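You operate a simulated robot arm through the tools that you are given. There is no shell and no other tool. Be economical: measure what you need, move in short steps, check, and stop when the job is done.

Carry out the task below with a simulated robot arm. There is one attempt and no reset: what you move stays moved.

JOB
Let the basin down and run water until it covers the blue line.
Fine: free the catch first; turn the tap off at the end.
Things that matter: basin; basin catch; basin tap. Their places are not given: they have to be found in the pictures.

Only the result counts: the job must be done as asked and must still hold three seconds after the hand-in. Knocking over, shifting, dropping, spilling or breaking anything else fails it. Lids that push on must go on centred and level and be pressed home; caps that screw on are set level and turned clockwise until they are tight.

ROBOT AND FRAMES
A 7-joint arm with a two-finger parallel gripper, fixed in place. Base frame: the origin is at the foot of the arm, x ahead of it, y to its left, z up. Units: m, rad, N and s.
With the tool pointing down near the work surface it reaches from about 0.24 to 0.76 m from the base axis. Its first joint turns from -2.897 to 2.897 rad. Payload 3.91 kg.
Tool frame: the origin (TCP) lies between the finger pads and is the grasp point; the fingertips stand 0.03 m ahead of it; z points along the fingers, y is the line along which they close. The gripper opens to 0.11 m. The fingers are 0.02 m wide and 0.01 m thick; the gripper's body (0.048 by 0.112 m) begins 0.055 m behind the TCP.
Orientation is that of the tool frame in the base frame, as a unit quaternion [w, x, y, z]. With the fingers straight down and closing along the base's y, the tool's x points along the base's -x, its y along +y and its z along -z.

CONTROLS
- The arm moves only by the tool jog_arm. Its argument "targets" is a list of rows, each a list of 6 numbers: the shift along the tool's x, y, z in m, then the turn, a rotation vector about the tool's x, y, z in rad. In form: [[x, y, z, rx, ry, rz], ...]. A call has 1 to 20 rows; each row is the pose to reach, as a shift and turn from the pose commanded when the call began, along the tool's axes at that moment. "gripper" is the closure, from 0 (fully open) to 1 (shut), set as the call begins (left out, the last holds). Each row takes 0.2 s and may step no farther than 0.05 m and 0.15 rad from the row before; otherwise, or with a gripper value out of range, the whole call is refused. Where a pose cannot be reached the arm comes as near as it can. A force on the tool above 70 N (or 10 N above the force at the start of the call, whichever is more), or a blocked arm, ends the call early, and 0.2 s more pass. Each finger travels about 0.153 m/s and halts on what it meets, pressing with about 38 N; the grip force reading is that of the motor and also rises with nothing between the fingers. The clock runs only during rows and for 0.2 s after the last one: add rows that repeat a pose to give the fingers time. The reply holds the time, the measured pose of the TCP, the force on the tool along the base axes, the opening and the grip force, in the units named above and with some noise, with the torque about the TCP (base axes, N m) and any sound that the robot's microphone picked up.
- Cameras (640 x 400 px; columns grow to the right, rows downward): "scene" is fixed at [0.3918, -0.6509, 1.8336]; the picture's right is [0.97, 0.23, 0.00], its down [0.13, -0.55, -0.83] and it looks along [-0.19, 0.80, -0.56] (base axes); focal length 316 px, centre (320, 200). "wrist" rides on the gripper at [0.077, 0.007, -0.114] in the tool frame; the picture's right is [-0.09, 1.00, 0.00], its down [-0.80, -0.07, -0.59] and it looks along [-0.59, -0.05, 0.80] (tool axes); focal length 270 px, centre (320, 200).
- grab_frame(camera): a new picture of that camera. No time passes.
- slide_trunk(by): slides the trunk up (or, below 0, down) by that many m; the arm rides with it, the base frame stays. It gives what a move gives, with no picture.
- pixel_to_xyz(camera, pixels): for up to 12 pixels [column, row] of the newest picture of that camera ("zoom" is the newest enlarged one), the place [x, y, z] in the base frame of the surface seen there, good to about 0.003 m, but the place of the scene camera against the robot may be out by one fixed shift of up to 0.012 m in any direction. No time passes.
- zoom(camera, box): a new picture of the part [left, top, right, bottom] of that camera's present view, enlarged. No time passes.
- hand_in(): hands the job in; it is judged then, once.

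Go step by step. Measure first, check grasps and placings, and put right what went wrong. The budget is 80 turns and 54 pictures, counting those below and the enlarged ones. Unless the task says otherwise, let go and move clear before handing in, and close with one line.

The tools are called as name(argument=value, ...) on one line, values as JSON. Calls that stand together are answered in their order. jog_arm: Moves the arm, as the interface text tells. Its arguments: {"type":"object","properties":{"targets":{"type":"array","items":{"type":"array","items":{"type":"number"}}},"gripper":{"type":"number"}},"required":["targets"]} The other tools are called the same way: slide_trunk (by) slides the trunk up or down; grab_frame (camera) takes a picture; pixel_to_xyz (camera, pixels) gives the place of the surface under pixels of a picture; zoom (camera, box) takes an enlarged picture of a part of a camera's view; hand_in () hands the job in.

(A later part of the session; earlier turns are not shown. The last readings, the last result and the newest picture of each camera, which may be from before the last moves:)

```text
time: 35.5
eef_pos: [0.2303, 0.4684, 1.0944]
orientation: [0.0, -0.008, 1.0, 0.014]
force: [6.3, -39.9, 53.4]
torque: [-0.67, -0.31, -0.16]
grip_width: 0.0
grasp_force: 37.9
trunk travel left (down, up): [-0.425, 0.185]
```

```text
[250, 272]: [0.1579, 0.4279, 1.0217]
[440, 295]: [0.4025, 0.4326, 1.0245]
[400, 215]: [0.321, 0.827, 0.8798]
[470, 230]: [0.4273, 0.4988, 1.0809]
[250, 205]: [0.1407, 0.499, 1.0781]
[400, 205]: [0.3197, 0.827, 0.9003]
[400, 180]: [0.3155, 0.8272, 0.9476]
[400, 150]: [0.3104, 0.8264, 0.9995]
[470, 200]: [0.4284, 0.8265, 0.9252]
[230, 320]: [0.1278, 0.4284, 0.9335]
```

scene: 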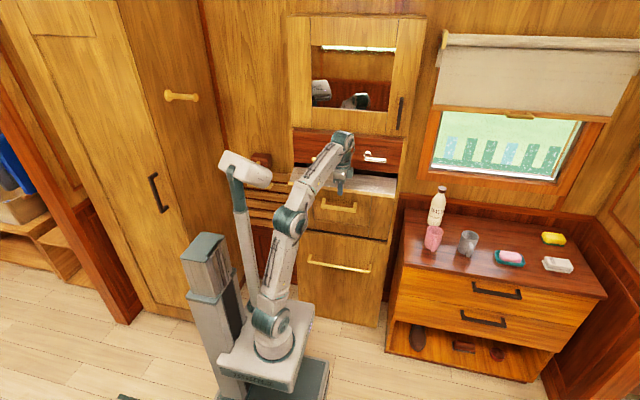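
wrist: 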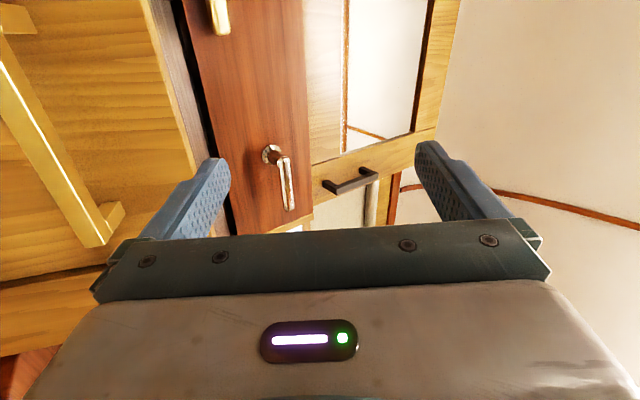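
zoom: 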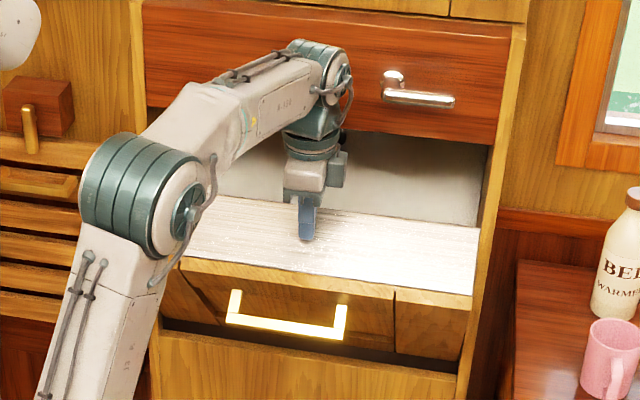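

Flap now at ≈37°. I lift the fingers, see if it holds, and look inside.

jog_arm(targets=[[0, 0, -0.03, 0, 0, 0], [0, 0.01, -0.06, 0, 0, 0], [0, 0.01, -0.06, 0, 0, 0]])

grab_frame(camera="scene")

pixel_to_xyz(camera="scene", pixels=[[382, 218], [382, 210], [382, 205], [382, 200], [382, 195], [382, 190], [370, 195], [360, 192], [350, 190]])

```text
time: 36.3
eef_pos: [0.2304, 0.495, 1.1441]
orientation: [-0.003, -0.008, 1.0, 0.008]
force: [0.4, 0.4, 0.3]
torque: [-0.03, 0.01, -0.02]
grip_width: 0.0
grasp_force: 37.5
trunk travel left (down, up): [-0.425, 0.185]
```

```text
17 pictures are left
```

scene: 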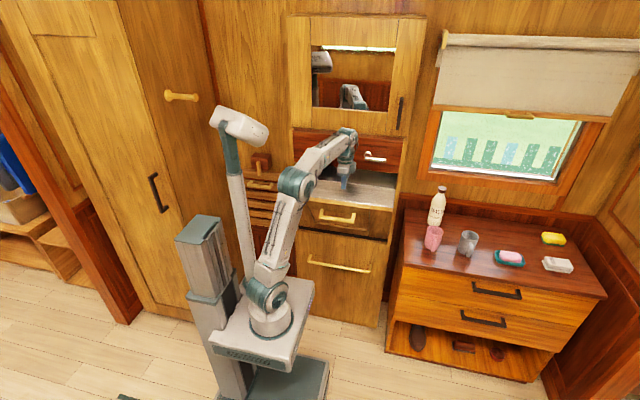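

```text
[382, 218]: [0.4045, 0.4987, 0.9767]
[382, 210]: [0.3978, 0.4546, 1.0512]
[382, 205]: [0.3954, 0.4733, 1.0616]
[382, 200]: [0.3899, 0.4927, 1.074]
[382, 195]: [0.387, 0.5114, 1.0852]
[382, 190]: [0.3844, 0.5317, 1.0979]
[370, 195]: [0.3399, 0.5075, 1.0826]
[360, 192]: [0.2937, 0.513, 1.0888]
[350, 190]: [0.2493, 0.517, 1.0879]
```

The flap settled back to ≈31°. I'll put the fingertip behind its inner top edge (E≈0.528, 1.098) and push it outward and down along the arc to 60°.

jog_arm(targets=[[0, 0.035, -0.011, 0, 0, 0], [0, 0.058, -0.006, 0, 0, 0], [0, 0.058, 0.03, 0, 0, 0], [0, 0.031, 0.048, 0, 0, 0], [0, 0.004, 0.0666, 0, 0, 0], [0, -0.017, 0.087, 0, 0, 0], [0, -0.0375, 0.1072, 0, 0, 0], [0, -0.0545, 0.1307, 0, 0, 0], [0, -0.0714, 0.1543, 0, 0, 0]])

grab_frame(camera="scene")

```text
time: 38.0
eef_pos: [0.219, 0.5066, 1.0007]
orientation: [0.006, -0.011, 1.0, -0.025]
force: [-0.9, -1.7, 1.9]
torque: [0.16, -0.03, 0.01]
grip_width: 0.0
grasp_force: 38.1
trunk travel left (down, up): [-0.425, 0.185]
stopped in row 8: the force on the tool passed its limit at 74 N (the readings are from after the stop); the commanded pose is now the measured one
```

```text
16 pictures are left
```

scene: 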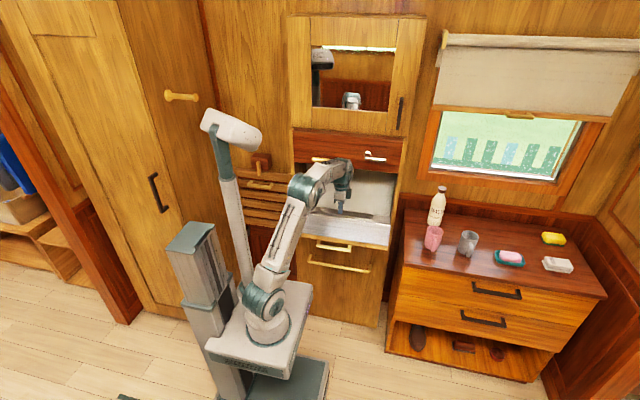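

The flap is further down with the fingertip inside it. Zoom and measure.

zoom(camera="scene", box=[280, 150, 424, 240])

pixel_to_xyz(camera="scene", pixels=[[380, 248], [380, 240], [380, 230], [380, 225], [380, 221], [380, 218], [380, 210], [350, 220], [350, 214], [370, 218]])

```text
4.44 times, centred on (352, 195) of scene
```

zoom: 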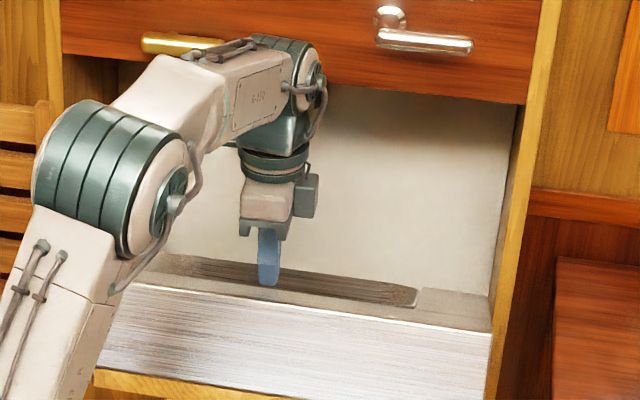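

```text
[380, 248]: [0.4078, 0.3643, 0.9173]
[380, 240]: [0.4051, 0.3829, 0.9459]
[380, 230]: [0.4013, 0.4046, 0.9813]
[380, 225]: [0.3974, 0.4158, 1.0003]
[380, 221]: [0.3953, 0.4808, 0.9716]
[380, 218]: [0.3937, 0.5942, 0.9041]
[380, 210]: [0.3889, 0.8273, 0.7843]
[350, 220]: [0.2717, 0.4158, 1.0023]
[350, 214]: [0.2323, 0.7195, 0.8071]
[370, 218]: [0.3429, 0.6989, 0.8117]
```

Flap at ≈54°; a flat rim lies between its edge (0.418, 1.003) and the bowl. I lift the tip out and press down on the rim, following the arc to 90°.

jog_arm(targets=[[0, 0, -0.04, 0, 0, 0], [0, -0.0486, -0.0393, 0, 0, 0], [0, -0.0486, -0.019, 0, 0, 0], [0, -0.0743, 0.016, 0, 0, 0], [0, -0.0865, 0.0414, 0, 0, 0], [0, -0.0986, 0.0668, 0, 0, 0], [0, -0.106, 0.094, 0, 0, 0], [0, -0.1139, 0.121, 0, 0, 0], [0, -0.1165, 0.149, 0, 0, 0], [0, -0.1194, 0.177, 0, 0, 0]])

grab_frame(camera="scene")

```text
time: 38.6
eef_pos: [0.2265, 0.3534, 1.0809]
orientation: [0.007, 0.0, 0.999, 0.041]
force: [-1.0, -2.5, 0.8]
torque: [0.22, -0.05, 0.01]
grip_width: 0.0
grasp_force: 37.6
trunk travel left (down, up): [-0.425, 0.185]
stopped in row 3: the arm was blocked; the commanded pose is now the measured one
```

```text
14 pictures are left
```

scene: 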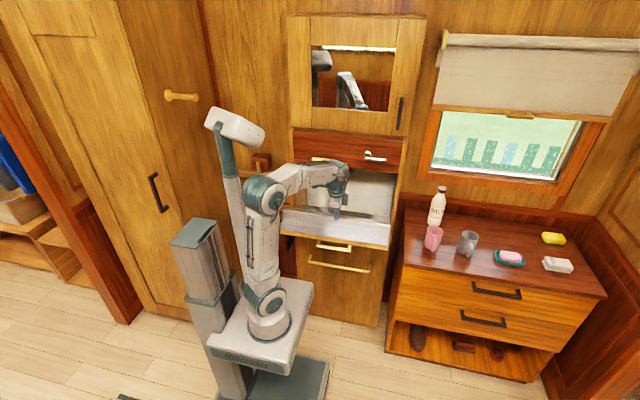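

The arm sprang back again with no flap motion. I straighten the tool and re-approach above the rim, in a settling call first.

jog_arm(targets=[[0, 0.0, 0, 0.04, 0, 0], [0, 0.03, 0.0, 0.08, 0, 0], [0, 0.07, 0.004, 0.08, 0, 0], [0, 0.1, 0.008, 0.08, 0, 0], [0, 0.1, 0.008, 0.08, 0, 0]])

```text
time: 39.7
eef_pos: [0.2276, 0.4201, 1.0928]
orientation: [0.011, 0.003, 1.0, 0.019]
force: [-0.7, -3.1, -0.4]
torque: [0.19, -0.05, 0.01]
grip_width: 0.0
grasp_force: 38.0
trunk travel left (down, up): [-0.425, 0.185]
stopped in row 5: the arm was blocked; the commanded pose is now the measured one
```

The arm is blocked somewhere other than at the tool. I look at its links.

zoom(camera="scene", box=[190, 100, 414, 240])

pixel_to_xyz(camera="scene", pixels=[[265, 195], [230, 150], [235, 200], [295, 180], [330, 170], [315, 190]])

```text
2.86 times, centred on (302, 170) of scene
```

zoom: 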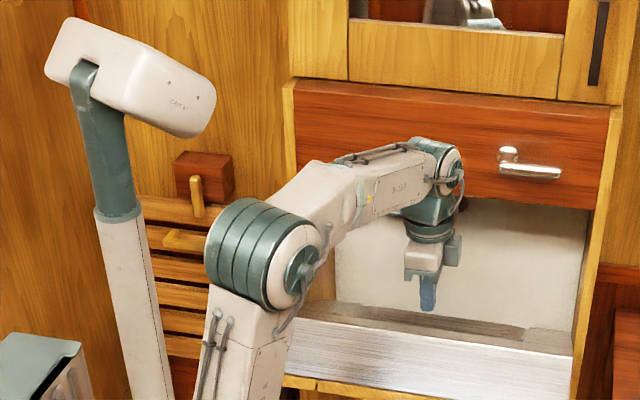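

```text
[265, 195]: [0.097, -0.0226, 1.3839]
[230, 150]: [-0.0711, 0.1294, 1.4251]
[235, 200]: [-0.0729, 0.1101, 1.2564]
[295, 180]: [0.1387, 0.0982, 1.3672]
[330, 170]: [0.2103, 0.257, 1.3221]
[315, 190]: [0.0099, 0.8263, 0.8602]
```

Nothing visibly touches; perhaps just lag after the stop. I try slower small steps to above the rim.

jog_arm(targets=[[0, 0.0, 0, 0, 0, 0], [0, 0.01, 0, 0, 0, 0], [0, 0.02, 0.005, 0, 0, 0], [0, 0.03, 0.015, 0, 0, 0], [0, 0.035, 0.025, 0, 0, 0], [0, 0.035, 0.035, 0, 0, 0]])

```text
time: 41.1
eef_pos: [0.2306, 0.4818, 1.0493]
orientation: [0.009, 0.0, 1.0, 0.008]
force: [0.0, -3.1, 0.5]
torque: [0.19, 0.02, 0.01]
grip_width: 0.0002
grasp_force: 37.4
trunk travel left (down, up): [-0.425, 0.185]
```

Now above the rim. I move slightly out and press down along the arc, to about 70° first.

jog_arm(targets=[[0, -0.0268, 0.0143, 0, 0, 0], [0, -0.0368, 0.039, 0, 0, 0], [0, -0.043, 0.052, 0, 0, 0], [0, -0.0495, 0.0646, 0, 0, 0], [0, -0.0556, 0.0773, 0, 0, 0], [0, -0.0617, 0.09, 0, 0, 0], [0, -0.068, 0.1027, 0, 0, 0], [0, -0.0738, 0.1154, 0, 0, 0], [0, -0.0738, 0.1154, 0, 0, 0]])

zoom(camera="scene", box=[270, 140, 430, 240])

```text
time: 43.1
eef_pos: [0.2307, 0.4198, 0.9275]
orientation: [0.008, 0.0, 1.0, 0.002]
force: [-1.2, 3.0, 2.5]
torque: [0.08, 0.06, -0.05]
grip_width: 0.0
grasp_force: 37.3
trunk travel left (down, up): [-0.425, 0.185]
```

```text
4.00 times, centred on (350, 190) of scene
```

zoom: 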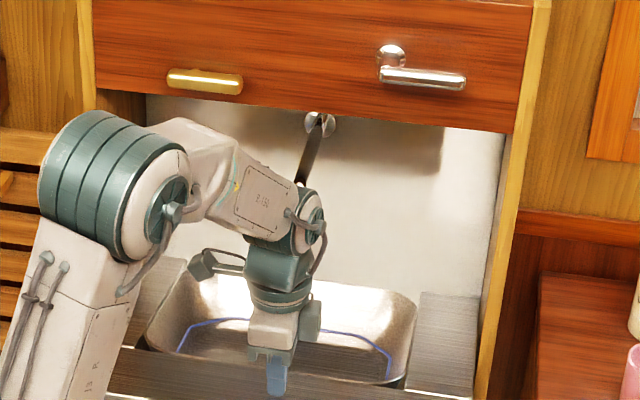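

The basin has come down: bowl, blue line and the spout at (310,160) are visible. I lift the hand up and look at the angle.

jog_arm(targets=[[0, 0, -0.04, 0, 0, 0], [-0.03, -0.01, -0.08, 0, 0, 0], [-0.06, -0.02, -0.12, 0, 0, 0], [-0.06, -0.02, -0.12, 0, 0, 0]])

grab_frame(camera="scene")

pixel_to_xyz(camera="scene", pixels=[[385, 250], [385, 240], [385, 225], [385, 215], [385, 260], [350, 236], [345, 245], [350, 250], [350, 220], [349, 170], [345, 185]])

```text
refused: row 2 steps farther than a row can; nothing moved
```

```text
11 pictures are left
```

scene: 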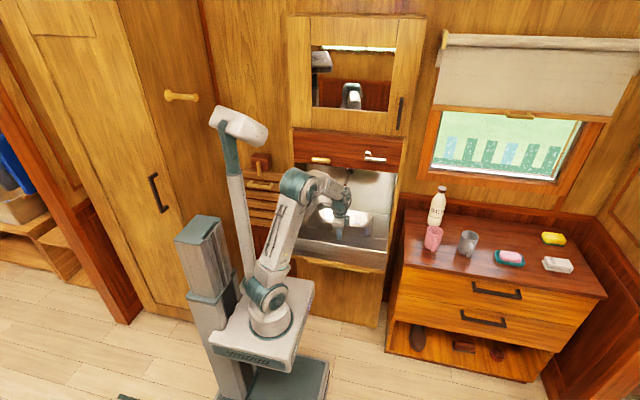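

```text
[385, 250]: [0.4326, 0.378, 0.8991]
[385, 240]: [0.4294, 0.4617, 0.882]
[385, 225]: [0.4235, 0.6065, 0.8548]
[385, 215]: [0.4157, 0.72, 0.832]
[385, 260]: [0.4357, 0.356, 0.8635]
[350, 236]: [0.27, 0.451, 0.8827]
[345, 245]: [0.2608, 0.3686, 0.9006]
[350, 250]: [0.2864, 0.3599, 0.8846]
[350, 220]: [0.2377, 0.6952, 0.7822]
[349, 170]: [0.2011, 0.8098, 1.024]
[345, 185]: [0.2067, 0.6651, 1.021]
```

Rim slope says it's about 11° short of level. I press the rim on down until it meets its stop.

jog_arm(targets=[[0, -0.005, 0.012, 0, 0, 0], [0, -0.01, 0.025, 0, 0, 0], [0, -0.013, 0.038, 0, 0, 0], [0, -0.016, 0.05, 0, 0, 0], [0, -0.018, 0.062, 0, 0, 0], [0, -0.02, 0.074, 0, 0, 0], [0, -0.021, 0.085, 0, 0, 0], [0, -0.021, 0.095, 0, 0, 0]])

```text
time: 44.4
eef_pos: [0.233, 0.4031, 0.8711]
orientation: [0.013, 0.0, 1.0, 0.01]
force: [-10.4, -17.2, 39.8]
torque: [-0.66, 0.72, 0.13]
grip_width: 0.0
grasp_force: 38.1
trunk travel left (down, up): [-0.425, 0.185]
stopped in row 6: the force on the tool passed its limit at 87 N (the readings are from after the stop); the commanded pose is now the measured one
```

It stopped against firm resistance at tip z≈0.841. I lift off and check level.

jog_arm(targets=[[0, 0, -0.03, 0, 0, 0], [0, 0, -0.07, 0, 0, 0], [0, -0.01, -0.11, 0, 0, 0], [0, -0.02, -0.15, 0, 0, 0], [0, -0.02, -0.15, 0, 0, 0]])

zoom(camera="scene", box=[270, 140, 430, 280])

pixel_to_xyz(camera="scene", pixels=[[385, 262], [385, 255], [385, 245], [385, 230], [385, 220], [385, 215], [345, 250], [345, 235], [349, 170]])

```text
time: 45.6
eef_pos: [0.2303, 0.3811, 1.0183]
orientation: [0.011, 0.0, 1.0, 0.009]
force: [0.7, 0.5, -0.5]
torque: [0.0, -0.01, 0.0]
grip_width: 0.0001
grasp_force: 37.9
trunk travel left (down, up): [-0.425, 0.185]
```

```text
2.86 times, centred on (350, 210) of scene
```

zoom: 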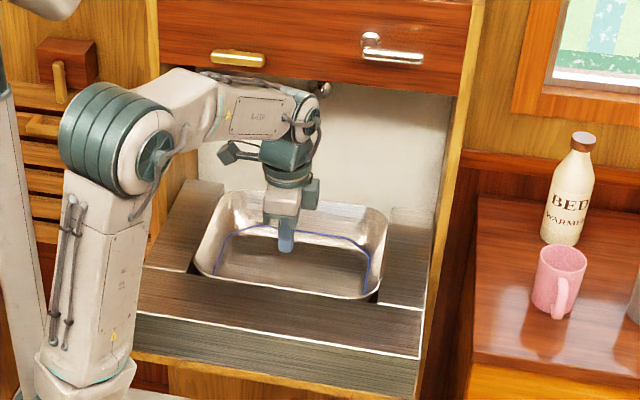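

```text
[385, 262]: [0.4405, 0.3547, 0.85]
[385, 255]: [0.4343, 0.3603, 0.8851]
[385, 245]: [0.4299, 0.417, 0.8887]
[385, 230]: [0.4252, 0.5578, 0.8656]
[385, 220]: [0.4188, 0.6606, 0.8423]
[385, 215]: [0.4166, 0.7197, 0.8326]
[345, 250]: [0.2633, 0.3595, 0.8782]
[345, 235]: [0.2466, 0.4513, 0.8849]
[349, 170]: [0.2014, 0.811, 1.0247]
```

The rim again slopes ≈10.5°, the same as where it settled by itself, suggesting this is its stop. I check if the blue line is level in this position.

pixel_to_xyz(camera="zoom", pixels=[[215, 270], [220, 250], [232, 231], [255, 225], [320, 233], [345, 238], [362, 258], [368, 275], [250, 250], [340, 270], [215, 290], [300, 235]])

```text
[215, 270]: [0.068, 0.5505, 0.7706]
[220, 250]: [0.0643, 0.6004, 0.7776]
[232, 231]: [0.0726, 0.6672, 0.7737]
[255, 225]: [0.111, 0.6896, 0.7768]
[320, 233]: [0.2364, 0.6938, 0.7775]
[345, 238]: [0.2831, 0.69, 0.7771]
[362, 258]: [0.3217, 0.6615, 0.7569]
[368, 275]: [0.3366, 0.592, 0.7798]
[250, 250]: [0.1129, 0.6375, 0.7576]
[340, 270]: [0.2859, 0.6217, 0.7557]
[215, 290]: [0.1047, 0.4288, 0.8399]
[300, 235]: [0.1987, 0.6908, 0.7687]
```

The blue line measures z≈0.775 all round, so it is level: the basin is fully down. Now for the tap: I raise the hand and turn it to point at the panel in front of the lever.

jog_arm(targets=[[-0.01, 0.006, -0.0217, -0.1309, 0, 0], [-0.02, 0.012, -0.0433, -0.2618, 0, 0], [-0.03, 0.018, -0.065, -0.3927, 0, 0], [-0.04, 0.023, -0.0867, -0.5236, 0, 0], [-0.05, 0.029, -0.1083, -0.6545, 0, 0], [-0.06, 0.035, -0.13, -0.7854, 0, 0], [-0.07, 0.041, -0.1517, -0.9163, 0, 0], [-0.08, 0.047, -0.1733, -1.0472, 0, 0], [-0.09, 0.053, -0.195, -1.1781, 0, 0], [-0.1, 0.058, -0.2167, -1.309, 0, 0], [-0.11, 0.064, -0.2383, -1.4399, 0, 0], [-0.12, 0.07, -0.26, -1.5708, 0, 0], [-0.12, 0.07, -0.26, -1.5708, 0, 0]], gripper=0.45)

slide_trunk(by=-0.15)

```text
time: 48.4
eef_pos: [0.3456, 0.4486, 1.2813]
orientation: [0.008, -0.009, 0.7, 0.714]
force: [-0.7, -0.1, 1.0]
torque: [-0.02, 0.03, 0.01]
grip_width: 0.0604
grasp_force: 0.1
trunk travel left (down, up): [-0.425, 0.185]
```

```text
time: 50.1
eef_pos: [0.3448, 0.4493, 1.1308]
orientation: [0.007, -0.008, 0.701, 0.713]
force: [-0.1, -0.4, 0.2]
torque: [0.03, 0.01, -0.03]
grip_width: 0.0606
grasp_force: 0.0
trunk travel left (down, up): [-0.275, 0.335]
```

Now raise to the lever's height and look through the wrist camera.

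jog_arm(targets=[[-0.004, 0.03, 0, 0.017, 0, 0], [-0.008, 0.065, 0, 0.017, 0, 0], [-0.012, 0.0955, 0, 0.017, 0, 0], [-0.012, 0.0955, 0.02, 0.017, 0, 0], [-0.012, 0.0955, 0.03, 0.017, 0, 0]])

grab_frame(camera="wrist")

```text
time: 51.3
eef_pos: [0.3561, 0.4777, 1.2272]
orientation: [0.007, -0.007, 0.707, 0.707]
force: [-0.8, 0.5, -0.3]
torque: [0.03, 0.01, -0.05]
grip_width: 0.0603
grasp_force: 0.0
trunk travel left (down, up): [-0.275, 0.335]
```

```text
9 pictures are left
```

wrist: 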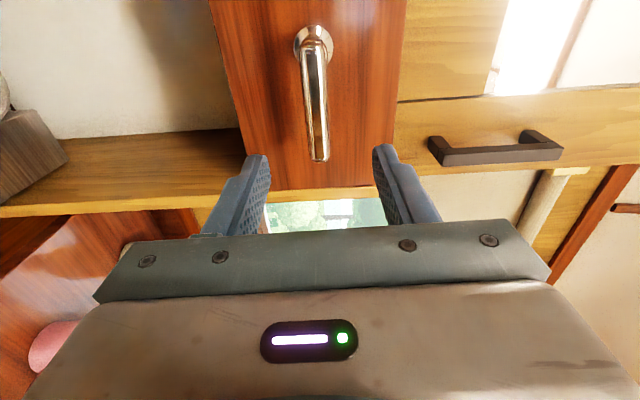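

The lever is centred between the fingers. I measure it and the black handle nearby.

pixel_to_xyz(camera="wrist", pixels=[[318, 155], [314, 100], [313, 60], [305, 45], [440, 155], [430, 140], [328, 110], [303, 110]])

```text
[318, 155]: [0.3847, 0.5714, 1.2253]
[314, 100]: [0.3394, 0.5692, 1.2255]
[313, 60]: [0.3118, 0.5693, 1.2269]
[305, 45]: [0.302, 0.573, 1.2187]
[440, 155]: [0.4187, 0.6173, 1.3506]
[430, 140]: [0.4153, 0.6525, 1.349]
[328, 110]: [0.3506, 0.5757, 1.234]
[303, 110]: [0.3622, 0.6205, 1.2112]
```

Lever axis at z≈1.226, pivot at x≈0.302. I advance and close on it at x≈0.358.

jog_arm(targets=[[-0.002, -0.001, 0.035, 0, 0, 0], [-0.002, -0.001, 0.07, 0, 0, 0], [-0.002, -0.001, 0.098, 0, 0, 0], [-0.002, -0.001, 0.098, 0, 0, 0]])

jog_arm(targets=[[0, 0, 0, 0, 0, 0], [0, 0, 0, 0, 0, 0]], gripper=1)

```text
time: 52.3
eef_pos: [0.3556, 0.5757, 1.2272]
orientation: [0.008, -0.008, 0.707, 0.707]
force: [-0.5, -0.2, -0.2]
torque: [0.01, 0.0, 0.01]
grip_width: 0.0604
grasp_force: 0.1
trunk travel left (down, up): [-0.275, 0.335]
```

```text
time: 52.9
eef_pos: [0.3567, 0.5753, 1.2254]
orientation: [0.008, -0.007, 0.707, 0.707]
force: [-2.1, -2.3, -4.6]
torque: [-0.02, -0.23, -0.3]
grip_width: 0.0197
grasp_force: 44.6
trunk travel left (down, up): [-0.275, 0.335]
```

Gripped (0.0197). I turn the lever down about its pivot by 24° as a test of direction.

jog_arm(targets=[[0.0005, -0.0077, 0, 0, 0, 0.1396], [0.0021, -0.0152, 0, 0, 0, 0.2793], [0.0048, -0.0224, 0, 0, 0, 0.4189]])

```text
time: 53.6
eef_pos: [0.3536, 0.5719, 1.2239]
orientation: [-0.094, 0.093, 0.692, 0.709]
force: [5.6, 7.9, 13.4]
torque: [-0.66, -0.95, 0.75]
grip_width: 0.0258
grasp_force: 44.9
trunk travel left (down, up): [-0.275, 0.335]
stopped in row 3: the force on the tool passed its limit at 85 N (the readings are from after the stop); the commanded pose is now the measured one
```

It won't go down, so it opens upward. I undo the twist and turn it up about 24°.

jog_arm(targets=[[-0.0013, 0.0012, 0.0017, 0, 0, -0.1435], [-0.0026, 0.0023, 0.0034, 0, 0, -0.287], [0, 0.0102, 0.0034, 0, 0, -0.4266], [0.0037, 0.017, 0.0034, 0, 0, -0.5662], [0.0082, 0.0231, 0.0034, 0, 0, -0.7058]])

```text
time: 54.8
eef_pos: [0.352, 0.5749, 1.2458]
orientation: [0.156, -0.151, 0.684, 0.696]
force: [-11.0, -27.9, -26.6]
torque: [-0.79, -0.92, -0.07]
grip_width: 0.0197
grasp_force: 45.2
trunk travel left (down, up): [-0.275, 0.335]
```

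The lever turned up about 20°. I check whether water runs.

zoom(camera="scene", box=[270, 140, 430, 280])

```text
2.86 times, centred on (350, 210) of scene
```

zoom: 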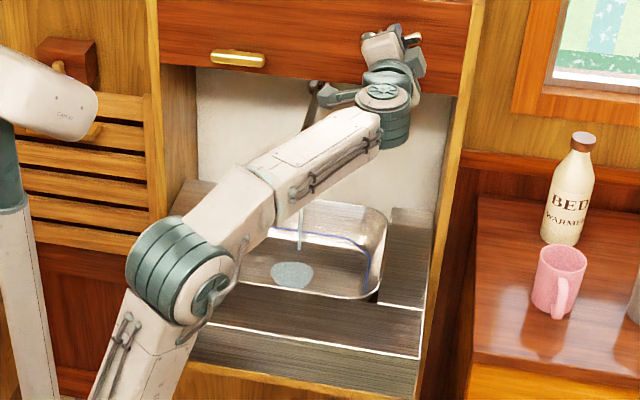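

Water is running into the bowl (stream at 300,225, puddle at 290,275). I hold for 1.2 s and measure the water level.

jog_arm(targets=[[0, 0, 0, 0, 0, 0], [0, 0, 0, 0, 0, 0], [0, 0, 0, 0, 0, 0], [0, 0, 0, 0, 0, 0], [0, 0, 0, 0, 0, 0]])

zoom(camera="scene", box=[310, 180, 406, 240])

pixel_to_xyz(camera="zoom", pixels=[[200, 300], [250, 320], [300, 270], [400, 300], [350, 250], [420, 250], [290, 330], [440, 330]])

```text
time: 56.0
eef_pos: [0.3513, 0.5757, 1.2457]
orientation: [0.156, -0.15, 0.684, 0.697]
force: [-6.6, -22.2, -26.8]
torque: [-0.76, -1.0, -0.06]
grip_width: 0.0202
grasp_force: 44.8
trunk travel left (down, up): [-0.275, 0.335]
```

```text
6.67 times, centred on (358, 210) of scene
```

zoom: 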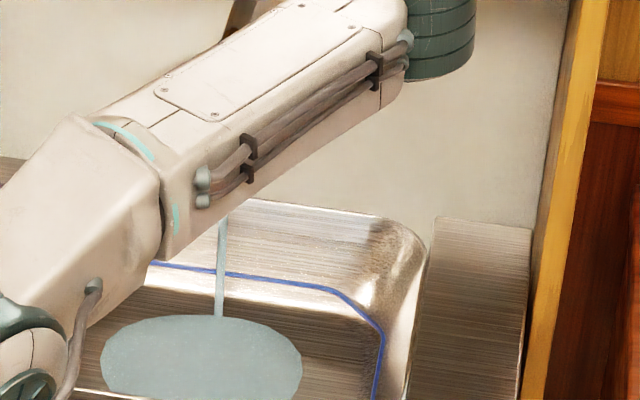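

```text
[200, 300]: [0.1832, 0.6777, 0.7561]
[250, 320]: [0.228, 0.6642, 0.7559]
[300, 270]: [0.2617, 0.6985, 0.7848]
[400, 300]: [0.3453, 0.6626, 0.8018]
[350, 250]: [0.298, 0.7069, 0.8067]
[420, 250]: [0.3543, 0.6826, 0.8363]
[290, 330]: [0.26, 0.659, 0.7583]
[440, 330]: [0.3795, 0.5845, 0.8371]
```

The puddle is growing slowly and there's ample freeboard above the blue line. I hold 4 s more.

jog_arm(targets=[[0, 0, 0, 0, 0, 0], [0, 0, 0, 0, 0, 0], [0, 0, 0, 0, 0, 0], [0, 0, 0, 0, 0, 0], [0, 0, 0, 0, 0, 0], [0, 0, 0, 0, 0, 0], [0, 0, 0, 0, 0, 0], [0, 0, 0, 0, 0, 0], [0, 0, 0, 0, 0, 0], [0, 0, 0, 0, 0, 0], [0, 0, 0, 0, 0, 0], [0, 0, 0, 0, 0, 0], [0, 0, 0, 0, 0, 0], [0, 0, 0, 0, 0, 0], [0, 0, 0, 0, 0, 0], [0, 0, 0, 0, 0, 0], [0, 0, 0, 0, 0, 0], [0, 0, 0, 0, 0, 0], [0, 0, 0, 0, 0, 0], [0, 0, 0, 0, 0, 0]])

zoom(camera="scene", box=[310, 180, 406, 240])

pixel_to_xyz(camera="zoom", pixels=[[200, 300], [250, 340], [180, 350], [300, 330], [290, 270]])

```text
time: 60.2
eef_pos: [0.3522, 0.5756, 1.2468]
orientation: [0.155, -0.151, 0.683, 0.698]
force: [-5.8, -22.3, -26.7]
torque: [-0.6, -0.98, -0.2]
grip_width: 0.0205
grasp_force: 45.2
trunk travel left (down, up): [-0.275, 0.335]
```

```text
6.67 times, centred on (358, 210) of scene
```

zoom: 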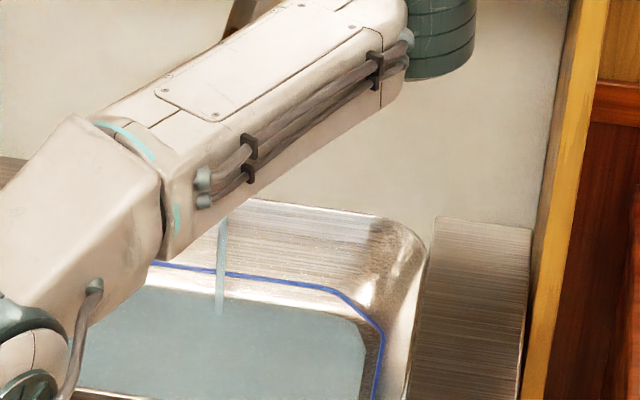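

```text
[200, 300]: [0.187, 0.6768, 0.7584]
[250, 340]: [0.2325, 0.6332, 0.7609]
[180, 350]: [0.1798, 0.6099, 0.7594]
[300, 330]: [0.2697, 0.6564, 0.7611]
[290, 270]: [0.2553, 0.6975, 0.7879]
```

The water covers the bottom at z≈0.760, about 4 mm deep; roughly 20 mm more is needed. I hold 16 s.

jog_arm(targets=[[0, 0, 0, 0, 0, 0], [0, 0, 0, 0, 0, 0], [0, 0, 0, 0, 0, 0], [0, 0, 0, 0, 0, 0], [0, 0, 0, 0, 0, 0], [0, 0, 0, 0, 0, 0], [0, 0, 0, 0, 0, 0], [0, 0, 0, 0, 0, 0], [0, 0, 0, 0, 0, 0], [0, 0, 0, 0, 0, 0], [0, 0, 0, 0, 0, 0], [0, 0, 0, 0, 0, 0], [0, 0, 0, 0, 0, 0], [0, 0, 0, 0, 0, 0], [0, 0, 0, 0, 0, 0], [0, 0, 0, 0, 0, 0], [0, 0, 0, 0, 0, 0], [0, 0, 0, 0, 0, 0], [0, 0, 0, 0, 0, 0], [0, 0, 0, 0, 0, 0]])

jog_arm(targets=[[0, 0, 0, 0, 0, 0], [0, 0, 0, 0, 0, 0], [0, 0, 0, 0, 0, 0], [0, 0, 0, 0, 0, 0], [0, 0, 0, 0, 0, 0], [0, 0, 0, 0, 0, 0], [0, 0, 0, 0, 0, 0], [0, 0, 0, 0, 0, 0], [0, 0, 0, 0, 0, 0], [0, 0, 0, 0, 0, 0], [0, 0, 0, 0, 0, 0], [0, 0, 0, 0, 0, 0], [0, 0, 0, 0, 0, 0], [0, 0, 0, 0, 0, 0], [0, 0, 0, 0, 0, 0], [0, 0, 0, 0, 0, 0], [0, 0, 0, 0, 0, 0], [0, 0, 0, 0, 0, 0], [0, 0, 0, 0, 0, 0], [0, 0, 0, 0, 0, 0]])

jog_arm(targets=[[0, 0, 0, 0, 0, 0], [0, 0, 0, 0, 0, 0], [0, 0, 0, 0, 0, 0], [0, 0, 0, 0, 0, 0], [0, 0, 0, 0, 0, 0], [0, 0, 0, 0, 0, 0], [0, 0, 0, 0, 0, 0], [0, 0, 0, 0, 0, 0], [0, 0, 0, 0, 0, 0], [0, 0, 0, 0, 0, 0], [0, 0, 0, 0, 0, 0], [0, 0, 0, 0, 0, 0], [0, 0, 0, 0, 0, 0], [0, 0, 0, 0, 0, 0], [0, 0, 0, 0, 0, 0], [0, 0, 0, 0, 0, 0], [0, 0, 0, 0, 0, 0], [0, 0, 0, 0, 0, 0], [0, 0, 0, 0, 0, 0], [0, 0, 0, 0, 0, 0]])

jog_arm(targets=[[0, 0, 0, 0, 0, 0], [0, 0, 0, 0, 0, 0], [0, 0, 0, 0, 0, 0], [0, 0, 0, 0, 0, 0], [0, 0, 0, 0, 0, 0], [0, 0, 0, 0, 0, 0], [0, 0, 0, 0, 0, 0], [0, 0, 0, 0, 0, 0], [0, 0, 0, 0, 0, 0], [0, 0, 0, 0, 0, 0], [0, 0, 0, 0, 0, 0], [0, 0, 0, 0, 0, 0], [0, 0, 0, 0, 0, 0], [0, 0, 0, 0, 0, 0], [0, 0, 0, 0, 0, 0], [0, 0, 0, 0, 0, 0], [0, 0, 0, 0, 0, 0], [0, 0, 0, 0, 0, 0], [0, 0, 0, 0, 0, 0]])

zoom(camera="scene", box=[310, 180, 406, 240])

pixel_to_xyz(camera="zoom", pixels=[[200, 300], [250, 340], [180, 350], [300, 330], [290, 270]])

```text
time: 64.4
eef_pos: [0.3507, 0.5761, 1.2459]
orientation: [0.156, -0.151, 0.683, 0.697]
force: [-5.3, -19.9, -25.3]
torque: [-0.66, -0.88, -0.22]
grip_width: 0.0205
grasp_force: 45.0
trunk travel left (down, up): [-0.275, 0.335]
```

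```text
time: 68.6
eef_pos: [0.3518, 0.5752, 1.2472]
orientation: [0.155, -0.151, 0.683, 0.698]
force: [-4.7, -18.3, -23.9]
torque: [-0.65, -0.92, -0.2]
grip_width: 0.0205
grasp_force: 44.8
trunk travel left (down, up): [-0.275, 0.335]
```

```text
time: 72.8
eef_pos: [0.3525, 0.5759, 1.2459]
orientation: [0.156, -0.151, 0.684, 0.697]
force: [-2.8, -17.3, -23.9]
torque: [-0.61, -0.89, -0.21]
grip_width: 0.0204
grasp_force: 45.4
trunk travel left (down, up): [-0.275, 0.335]
```

```text
time: 76.8
eef_pos: [0.3517, 0.5753, 1.2458]
orientation: [0.155, -0.15, 0.684, 0.697]
force: [-3.3, -16.7, -23.1]
torque: [-0.62, -0.89, -0.22]
grip_width: 0.0206
grasp_force: 45.2
trunk travel left (down, up): [-0.275, 0.335]
```

```text
6.67 times, centred on (358, 210) of scene
```

zoom: 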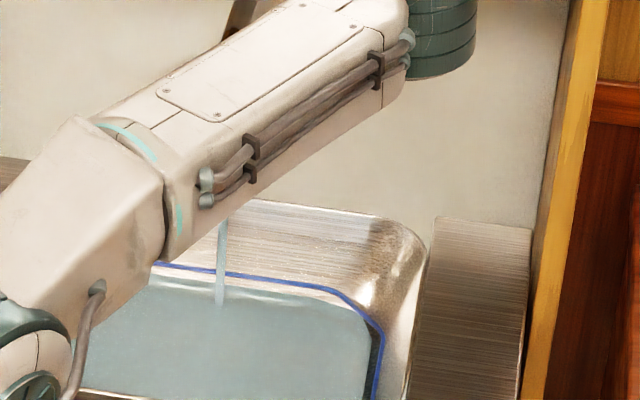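

```text
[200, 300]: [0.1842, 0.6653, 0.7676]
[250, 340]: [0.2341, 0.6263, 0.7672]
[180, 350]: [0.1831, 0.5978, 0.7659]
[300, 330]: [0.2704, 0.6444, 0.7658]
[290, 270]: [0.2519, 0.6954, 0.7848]
```

Level 0.7667, rising ≈0.4 mm/s; the line still shows above the water (row 272 vs 285). I hold about 25 s more.

jog_arm(targets=[[0, 0, 0, 0, 0, 0], [0, 0, 0, 0, 0, 0], [0, 0, 0, 0, 0, 0], [0, 0, 0, 0, 0, 0], [0, 0, 0, 0, 0, 0], [0, 0, 0, 0, 0, 0], [0, 0, 0, 0, 0, 0], [0, 0, 0, 0, 0, 0], [0, 0, 0, 0, 0, 0], [0, 0, 0, 0, 0, 0], [0, 0, 0, 0, 0, 0], [0, 0, 0, 0, 0, 0], [0, 0, 0, 0, 0, 0], [0, 0, 0, 0, 0, 0], [0, 0, 0, 0, 0, 0], [0, 0, 0, 0, 0, 0], [0, 0, 0, 0, 0, 0], [0, 0, 0, 0, 0, 0], [0, 0, 0, 0, 0, 0], [0, 0, 0, 0, 0, 0]])

jog_arm(targets=[[0, 0, 0, 0, 0, 0], [0, 0, 0, 0, 0, 0], [0, 0, 0, 0, 0, 0], [0, 0, 0, 0, 0, 0], [0, 0, 0, 0, 0, 0], [0, 0, 0, 0, 0, 0], [0, 0, 0, 0, 0, 0], [0, 0, 0, 0, 0, 0], [0, 0, 0, 0, 0, 0], [0, 0, 0, 0, 0, 0], [0, 0, 0, 0, 0, 0], [0, 0, 0, 0, 0, 0], [0, 0, 0, 0, 0, 0], [0, 0, 0, 0, 0, 0], [0, 0, 0, 0, 0, 0], [0, 0, 0, 0, 0, 0], [0, 0, 0, 0, 0, 0], [0, 0, 0, 0, 0, 0], [0, 0, 0, 0, 0, 0], [0, 0, 0, 0, 0, 0]])

jog_arm(targets=[[0, 0, 0, 0, 0, 0], [0, 0, 0, 0, 0, 0], [0, 0, 0, 0, 0, 0], [0, 0, 0, 0, 0, 0], [0, 0, 0, 0, 0, 0], [0, 0, 0, 0, 0, 0], [0, 0, 0, 0, 0, 0], [0, 0, 0, 0, 0, 0], [0, 0, 0, 0, 0, 0], [0, 0, 0, 0, 0, 0], [0, 0, 0, 0, 0, 0], [0, 0, 0, 0, 0, 0], [0, 0, 0, 0, 0, 0], [0, 0, 0, 0, 0, 0], [0, 0, 0, 0, 0, 0], [0, 0, 0, 0, 0, 0], [0, 0, 0, 0, 0, 0], [0, 0, 0, 0, 0, 0], [0, 0, 0, 0, 0, 0], [0, 0, 0, 0, 0, 0]])

jog_arm(targets=[[0, 0, 0, 0, 0, 0], [0, 0, 0, 0, 0, 0], [0, 0, 0, 0, 0, 0], [0, 0, 0, 0, 0, 0], [0, 0, 0, 0, 0, 0], [0, 0, 0, 0, 0, 0], [0, 0, 0, 0, 0, 0], [0, 0, 0, 0, 0, 0], [0, 0, 0, 0, 0, 0], [0, 0, 0, 0, 0, 0], [0, 0, 0, 0, 0, 0], [0, 0, 0, 0, 0, 0], [0, 0, 0, 0, 0, 0], [0, 0, 0, 0, 0, 0], [0, 0, 0, 0, 0, 0], [0, 0, 0, 0, 0, 0], [0, 0, 0, 0, 0, 0], [0, 0, 0, 0, 0, 0], [0, 0, 0, 0, 0, 0], [0, 0, 0, 0, 0, 0]])

jog_arm(targets=[[0, 0, 0, 0, 0, 0], [0, 0, 0, 0, 0, 0], [0, 0, 0, 0, 0, 0], [0, 0, 0, 0, 0, 0], [0, 0, 0, 0, 0, 0], [0, 0, 0, 0, 0, 0], [0, 0, 0, 0, 0, 0], [0, 0, 0, 0, 0, 0], [0, 0, 0, 0, 0, 0], [0, 0, 0, 0, 0, 0], [0, 0, 0, 0, 0, 0], [0, 0, 0, 0, 0, 0], [0, 0, 0, 0, 0, 0], [0, 0, 0, 0, 0, 0], [0, 0, 0, 0, 0, 0], [0, 0, 0, 0, 0, 0], [0, 0, 0, 0, 0, 0], [0, 0, 0, 0, 0, 0], [0, 0, 0, 0, 0, 0], [0, 0, 0, 0, 0, 0]])

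jog_arm(targets=[[0, 0, 0, 0, 0, 0], [0, 0, 0, 0, 0, 0], [0, 0, 0, 0, 0, 0], [0, 0, 0, 0, 0, 0], [0, 0, 0, 0, 0, 0], [0, 0, 0, 0, 0, 0], [0, 0, 0, 0, 0, 0], [0, 0, 0, 0, 0, 0], [0, 0, 0, 0, 0, 0], [0, 0, 0, 0, 0, 0], [0, 0, 0, 0, 0, 0], [0, 0, 0, 0, 0, 0], [0, 0, 0, 0, 0, 0], [0, 0, 0, 0, 0, 0], [0, 0, 0, 0, 0, 0], [0, 0, 0, 0, 0, 0], [0, 0, 0, 0, 0, 0], [0, 0, 0, 0, 0, 0], [0, 0, 0, 0, 0, 0], [0, 0, 0, 0, 0, 0]])

zoom(camera="scene", box=[310, 180, 406, 240])

pixel_to_xyz(camera="zoom", pixels=[[200, 300], [250, 340], [180, 350], [300, 330], [290, 270]])

```text
time: 81.0
eef_pos: [0.3528, 0.5771, 1.2453]
orientation: [0.156, -0.151, 0.683, 0.697]
force: [-1.1, -14.7, -22.7]
torque: [-0.57, -0.85, -0.25]
grip_width: 0.0205
grasp_force: 45.1
trunk travel left (down, up): [-0.275, 0.335]
```

```text
time: 85.2
eef_pos: [0.3527, 0.5757, 1.2458]
orientation: [0.155, -0.15, 0.684, 0.697]
force: [-0.2, -14.0, -21.6]
torque: [-0.62, -0.91, -0.25]
grip_width: 0.0204
grasp_force: 44.8
trunk travel left (down, up): [-0.275, 0.335]
```

```text
time: 89.4
eef_pos: [0.3526, 0.5775, 1.2456]
orientation: [0.156, -0.151, 0.683, 0.697]
force: [0.6, -13.1, -20.7]
torque: [-0.57, -0.87, -0.28]
grip_width: 0.0203
grasp_force: 45.4
trunk travel left (down, up): [-0.275, 0.335]
```

```text
time: 93.6
eef_pos: [0.3523, 0.5777, 1.2451]
orientation: [0.155, -0.15, 0.683, 0.697]
force: [0.7, -13.0, -20.0]
torque: [-0.57, -0.87, -0.24]
grip_width: 0.02
grasp_force: 44.7
trunk travel left (down, up): [-0.275, 0.335]
```

```text
time: 97.8
eef_pos: [0.3525, 0.5768, 1.2464]
orientation: [0.155, -0.15, 0.684, 0.697]
force: [1.6, -11.7, -19.9]
torque: [-0.58, -0.88, -0.25]
grip_width: 0.0202
grasp_force: 44.6
trunk travel left (down, up): [-0.275, 0.335]
```

```text
time: 102.0
eef_pos: [0.3528, 0.5753, 1.2464]
orientation: [0.155, -0.15, 0.684, 0.697]
force: [3.1, -10.9, -19.9]
torque: [-0.53, -0.87, -0.26]
grip_width: 0.0198
grasp_force: 45.5
trunk travel left (down, up): [-0.275, 0.335]
```

```text
6.67 times, centred on (358, 210) of scene
```

zoom: 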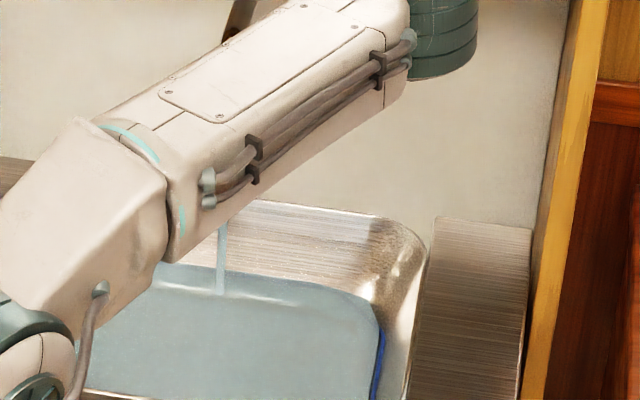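

```text
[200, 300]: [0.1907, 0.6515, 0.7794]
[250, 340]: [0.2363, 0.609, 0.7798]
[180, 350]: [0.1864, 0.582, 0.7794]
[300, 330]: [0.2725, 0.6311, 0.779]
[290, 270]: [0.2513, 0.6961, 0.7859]
```

The line is covered at the back but still shows at right (380,350); level 0.7795. About 9 s more should cover it all with a few mm to spare.

jog_arm(targets=[[0, 0, 0, 0, 0, 0], [0, 0, 0, 0, 0, 0], [0, 0, 0, 0, 0, 0], [0, 0, 0, 0, 0, 0], [0, 0, 0, 0, 0, 0], [0, 0, 0, 0, 0, 0], [0, 0, 0, 0, 0, 0], [0, 0, 0, 0, 0, 0], [0, 0, 0, 0, 0, 0], [0, 0, 0, 0, 0, 0], [0, 0, 0, 0, 0, 0], [0, 0, 0, 0, 0, 0], [0, 0, 0, 0, 0, 0], [0, 0, 0, 0, 0, 0], [0, 0, 0, 0, 0, 0], [0, 0, 0, 0, 0, 0], [0, 0, 0, 0, 0, 0], [0, 0, 0, 0, 0, 0], [0, 0, 0, 0, 0, 0], [0, 0, 0, 0, 0, 0]])

jog_arm(targets=[[0, 0, 0, 0, 0, 0], [0, 0, 0, 0, 0, 0], [0, 0, 0, 0, 0, 0], [0, 0, 0, 0, 0, 0], [0, 0, 0, 0, 0, 0], [0, 0, 0, 0, 0, 0], [0, 0, 0, 0, 0, 0], [0, 0, 0, 0, 0, 0], [0, 0, 0, 0, 0, 0], [0, 0, 0, 0, 0, 0], [0, 0, 0, 0, 0, 0], [0, 0, 0, 0, 0, 0], [0, 0, 0, 0, 0, 0], [0, 0, 0, 0, 0, 0], [0, 0, 0, 0, 0, 0], [0, 0, 0, 0, 0, 0], [0, 0, 0, 0, 0, 0], [0, 0, 0, 0, 0, 0], [0, 0, 0, 0, 0, 0], [0, 0, 0, 0, 0, 0]])

zoom(camera="scene", box=[310, 180, 406, 240])

pixel_to_xyz(camera="zoom", pixels=[[200, 300], [250, 340], [180, 350], [300, 330], [425, 300], [410, 395]])

```text
time: 106.2
eef_pos: [0.3538, 0.5763, 1.2448]
orientation: [0.155, -0.15, 0.684, 0.697]
force: [2.1, -10.4, -19.6]
torque: [-0.56, -0.9, -0.29]
grip_width: 0.0201
grasp_force: 44.9
trunk travel left (down, up): [-0.275, 0.335]
```

```text
time: 110.4
eef_pos: [0.3531, 0.5776, 1.2465]
orientation: [0.155, -0.15, 0.684, 0.697]
force: [4.6, -9.9, -19.5]
torque: [-0.57, -0.88, -0.27]
grip_width: 0.0204
grasp_force: 45.1
trunk travel left (down, up): [-0.275, 0.335]
```

```text
6.67 times, centred on (358, 210) of scene
```

zoom: 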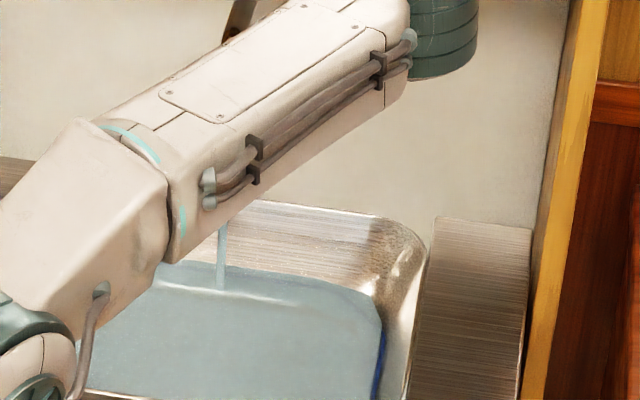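

```text
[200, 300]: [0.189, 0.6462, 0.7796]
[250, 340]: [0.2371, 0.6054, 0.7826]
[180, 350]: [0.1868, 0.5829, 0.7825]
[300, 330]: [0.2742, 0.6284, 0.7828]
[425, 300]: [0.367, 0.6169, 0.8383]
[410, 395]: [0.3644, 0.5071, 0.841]
```

A sliver of blue remains at the right front (378,375); level 0.7825, with the rim at ≈0.833+. I hold about 17 s more.

jog_arm(targets=[[0, 0, 0, 0, 0, 0], [0, 0, 0, 0, 0, 0], [0, 0, 0, 0, 0, 0], [0, 0, 0, 0, 0, 0], [0, 0, 0, 0, 0, 0], [0, 0, 0, 0, 0, 0], [0, 0, 0, 0, 0, 0], [0, 0, 0, 0, 0, 0], [0, 0, 0, 0, 0, 0], [0, 0, 0, 0, 0, 0], [0, 0, 0, 0, 0, 0], [0, 0, 0, 0, 0, 0], [0, 0, 0, 0, 0, 0], [0, 0, 0, 0, 0, 0], [0, 0, 0, 0, 0, 0], [0, 0, 0, 0, 0, 0], [0, 0, 0, 0, 0, 0], [0, 0, 0, 0, 0, 0], [0, 0, 0, 0, 0, 0], [0, 0, 0, 0, 0, 0]])

jog_arm(targets=[[0, 0, 0, 0, 0, 0], [0, 0, 0, 0, 0, 0], [0, 0, 0, 0, 0, 0], [0, 0, 0, 0, 0, 0], [0, 0, 0, 0, 0, 0], [0, 0, 0, 0, 0, 0], [0, 0, 0, 0, 0, 0], [0, 0, 0, 0, 0, 0], [0, 0, 0, 0, 0, 0], [0, 0, 0, 0, 0, 0], [0, 0, 0, 0, 0, 0], [0, 0, 0, 0, 0, 0], [0, 0, 0, 0, 0, 0], [0, 0, 0, 0, 0, 0], [0, 0, 0, 0, 0, 0], [0, 0, 0, 0, 0, 0], [0, 0, 0, 0, 0, 0], [0, 0, 0, 0, 0, 0], [0, 0, 0, 0, 0, 0], [0, 0, 0, 0, 0, 0]])

jog_arm(targets=[[0, 0, 0, 0, 0, 0], [0, 0, 0, 0, 0, 0], [0, 0, 0, 0, 0, 0], [0, 0, 0, 0, 0, 0], [0, 0, 0, 0, 0, 0], [0, 0, 0, 0, 0, 0], [0, 0, 0, 0, 0, 0], [0, 0, 0, 0, 0, 0], [0, 0, 0, 0, 0, 0], [0, 0, 0, 0, 0, 0], [0, 0, 0, 0, 0, 0], [0, 0, 0, 0, 0, 0], [0, 0, 0, 0, 0, 0], [0, 0, 0, 0, 0, 0], [0, 0, 0, 0, 0, 0], [0, 0, 0, 0, 0, 0], [0, 0, 0, 0, 0, 0], [0, 0, 0, 0, 0, 0], [0, 0, 0, 0, 0, 0], [0, 0, 0, 0, 0, 0]])

jog_arm(targets=[[0, 0, 0, 0, 0, 0], [0, 0, 0, 0, 0, 0], [0, 0, 0, 0, 0, 0], [0, 0, 0, 0, 0, 0], [0, 0, 0, 0, 0, 0], [0, 0, 0, 0, 0, 0], [0, 0, 0, 0, 0, 0], [0, 0, 0, 0, 0, 0], [0, 0, 0, 0, 0, 0], [0, 0, 0, 0, 0, 0], [0, 0, 0, 0, 0, 0], [0, 0, 0, 0, 0, 0], [0, 0, 0, 0, 0, 0], [0, 0, 0, 0, 0, 0], [0, 0, 0, 0, 0, 0], [0, 0, 0, 0, 0, 0], [0, 0, 0, 0, 0, 0], [0, 0, 0, 0, 0, 0], [0, 0, 0, 0, 0, 0], [0, 0, 0, 0, 0, 0]])

zoom(camera="scene", box=[310, 185, 406, 245])

pixel_to_xyz(camera="zoom", pixels=[[200, 270], [250, 310], [180, 320], [300, 300], [340, 200], [405, 385], [300, 385], [350, 370]])

```text
time: 114.6
eef_pos: [0.3533, 0.5766, 1.2464]
orientation: [0.155, -0.151, 0.683, 0.697]
force: [3.7, -8.9, -19.4]
torque: [-0.57, -0.86, -0.24]
grip_width: 0.02
grasp_force: 45.0
trunk travel left (down, up): [-0.275, 0.335]
```

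```text
time: 118.8
eef_pos: [0.3531, 0.576, 1.2452]
orientation: [0.155, -0.15, 0.684, 0.697]
force: [4.4, -9.7, -19.0]
torque: [-0.59, -0.87, -0.26]
grip_width: 0.02
grasp_force: 44.7
trunk travel left (down, up): [-0.275, 0.335]
```

```text
time: 123.0
eef_pos: [0.353, 0.5756, 1.2446]
orientation: [0.156, -0.151, 0.685, 0.696]
force: [5.7, -8.8, -19.1]
torque: [-0.58, -0.86, -0.27]
grip_width: 0.0204
grasp_force: 45.1
trunk travel left (down, up): [-0.275, 0.335]
```

```text
time: 127.2
eef_pos: [0.3537, 0.5771, 1.2462]
orientation: [0.155, -0.15, 0.684, 0.696]
force: [4.5, -8.1, -19.1]
torque: [-0.54, -0.86, -0.3]
grip_width: 0.0202
grasp_force: 45.3
trunk travel left (down, up): [-0.275, 0.335]
```

```text
6.67 times, centred on (358, 215) of scene
```

zoom: 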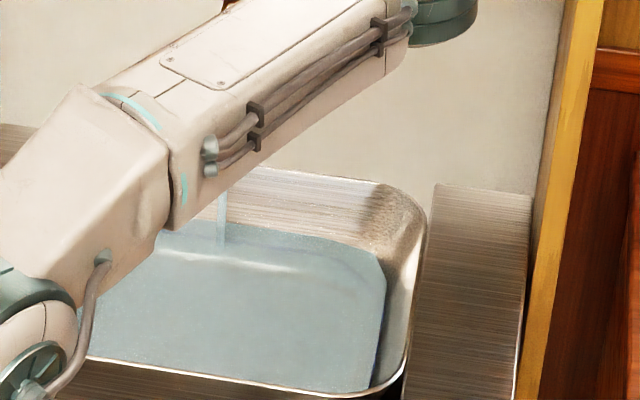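

```text
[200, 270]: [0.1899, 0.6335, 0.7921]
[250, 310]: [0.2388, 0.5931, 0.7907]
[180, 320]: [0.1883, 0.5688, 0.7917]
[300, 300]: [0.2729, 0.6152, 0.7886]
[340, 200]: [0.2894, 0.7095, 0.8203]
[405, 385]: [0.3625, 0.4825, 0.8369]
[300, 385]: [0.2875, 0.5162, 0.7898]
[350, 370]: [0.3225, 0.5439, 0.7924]
```

Level ≈0.791 and no blue is visible any more. A small extra margin (8 s) for the hidden front side, then I turn the lever back down to its stop.

jog_arm(targets=[[0, 0, 0, 0, 0, 0], [0, 0, 0, 0, 0, 0], [0, 0, 0, 0, 0, 0], [0, 0, 0, 0, 0, 0], [0, 0, 0, 0, 0, 0], [0, 0, 0, 0, 0, 0], [0, 0, 0, 0, 0, 0], [0, 0, 0, 0, 0, 0], [0, 0, 0, 0, 0, 0], [0, 0, 0, 0, 0, 0], [0, 0, 0, 0, 0, 0], [0, 0, 0, 0, 0, 0], [0, 0, 0, 0, 0, 0], [0, 0, 0, 0, 0, 0], [0, 0, 0, 0, 0, 0], [0, 0, 0, 0, 0, 0], [0, 0, 0, 0, 0, 0], [0, 0, 0, 0, 0, 0], [0, 0, 0, 0, 0, 0], [0, 0, 0, 0, 0, 0]])

jog_arm(targets=[[0, 0, 0, 0, 0, 0], [0, 0, 0, 0, 0, 0], [0, 0, 0, 0, 0, 0], [0, 0, 0, 0, 0, 0], [0, 0, 0, 0, 0, 0], [0, 0, 0, 0, 0, 0], [0, 0, 0, 0, 0, 0], [0, 0, 0, 0, 0, 0], [0, 0, 0, 0, 0, 0], [0, 0, 0, 0, 0, 0], [0, 0, 0, 0, 0, 0], [0, 0, 0, 0, 0, 0], [0, 0, 0, 0, 0, 0], [0, 0, 0, 0, 0, 0], [0, 0, 0, 0, 0, 0], [0, 0, 0, 0, 0, 0], [0, 0, 0, 0, 0, 0], [0, 0, 0, 0, 0, 0], [0, 0, 0, 0, 0, 0], [0, 0, 0, 0, 0, 0]])

jog_arm(targets=[[0.0005, -0.0077, 0, 0, 0, 0.1396], [0.0021, -0.0152, 0, 0, 0, 0.2793], [0.0048, -0.0224, 0, 0, 0, 0.4189], [0.0065, -0.0262, 0, 0, 0, 0.48], [0.0075, -0.029, 0, 0, 0, 0.52], [0.0075, -0.029, 0, 0, 0, 0.52]])

```text
time: 131.4
eef_pos: [0.354, 0.5772, 1.2452]
orientation: [0.155, -0.15, 0.684, 0.697]
force: [5.7, -7.6, -17.8]
torque: [-0.61, -0.86, -0.27]
grip_width: 0.0198
grasp_force: 44.7
trunk travel left (down, up): [-0.275, 0.335]
```

```text
time: 135.6
eef_pos: [0.3531, 0.5779, 1.2458]
orientation: [0.155, -0.15, 0.684, 0.697]
force: [6.2, -7.5, -18.2]
torque: [-0.54, -0.87, -0.27]
grip_width: 0.02
grasp_force: 44.7
trunk travel left (down, up): [-0.275, 0.335]
```

```text
time: 137.0
eef_pos: [0.3569, 0.5768, 1.2233]
orientation: [-0.027, 0.029, 0.696, 0.717]
force: [21.9, 26.6, 48.4]
torque: [-0.71, -0.82, 0.08]
grip_width: 0.0212
grasp_force: 45.7
trunk travel left (down, up): [-0.275, 0.335]
```

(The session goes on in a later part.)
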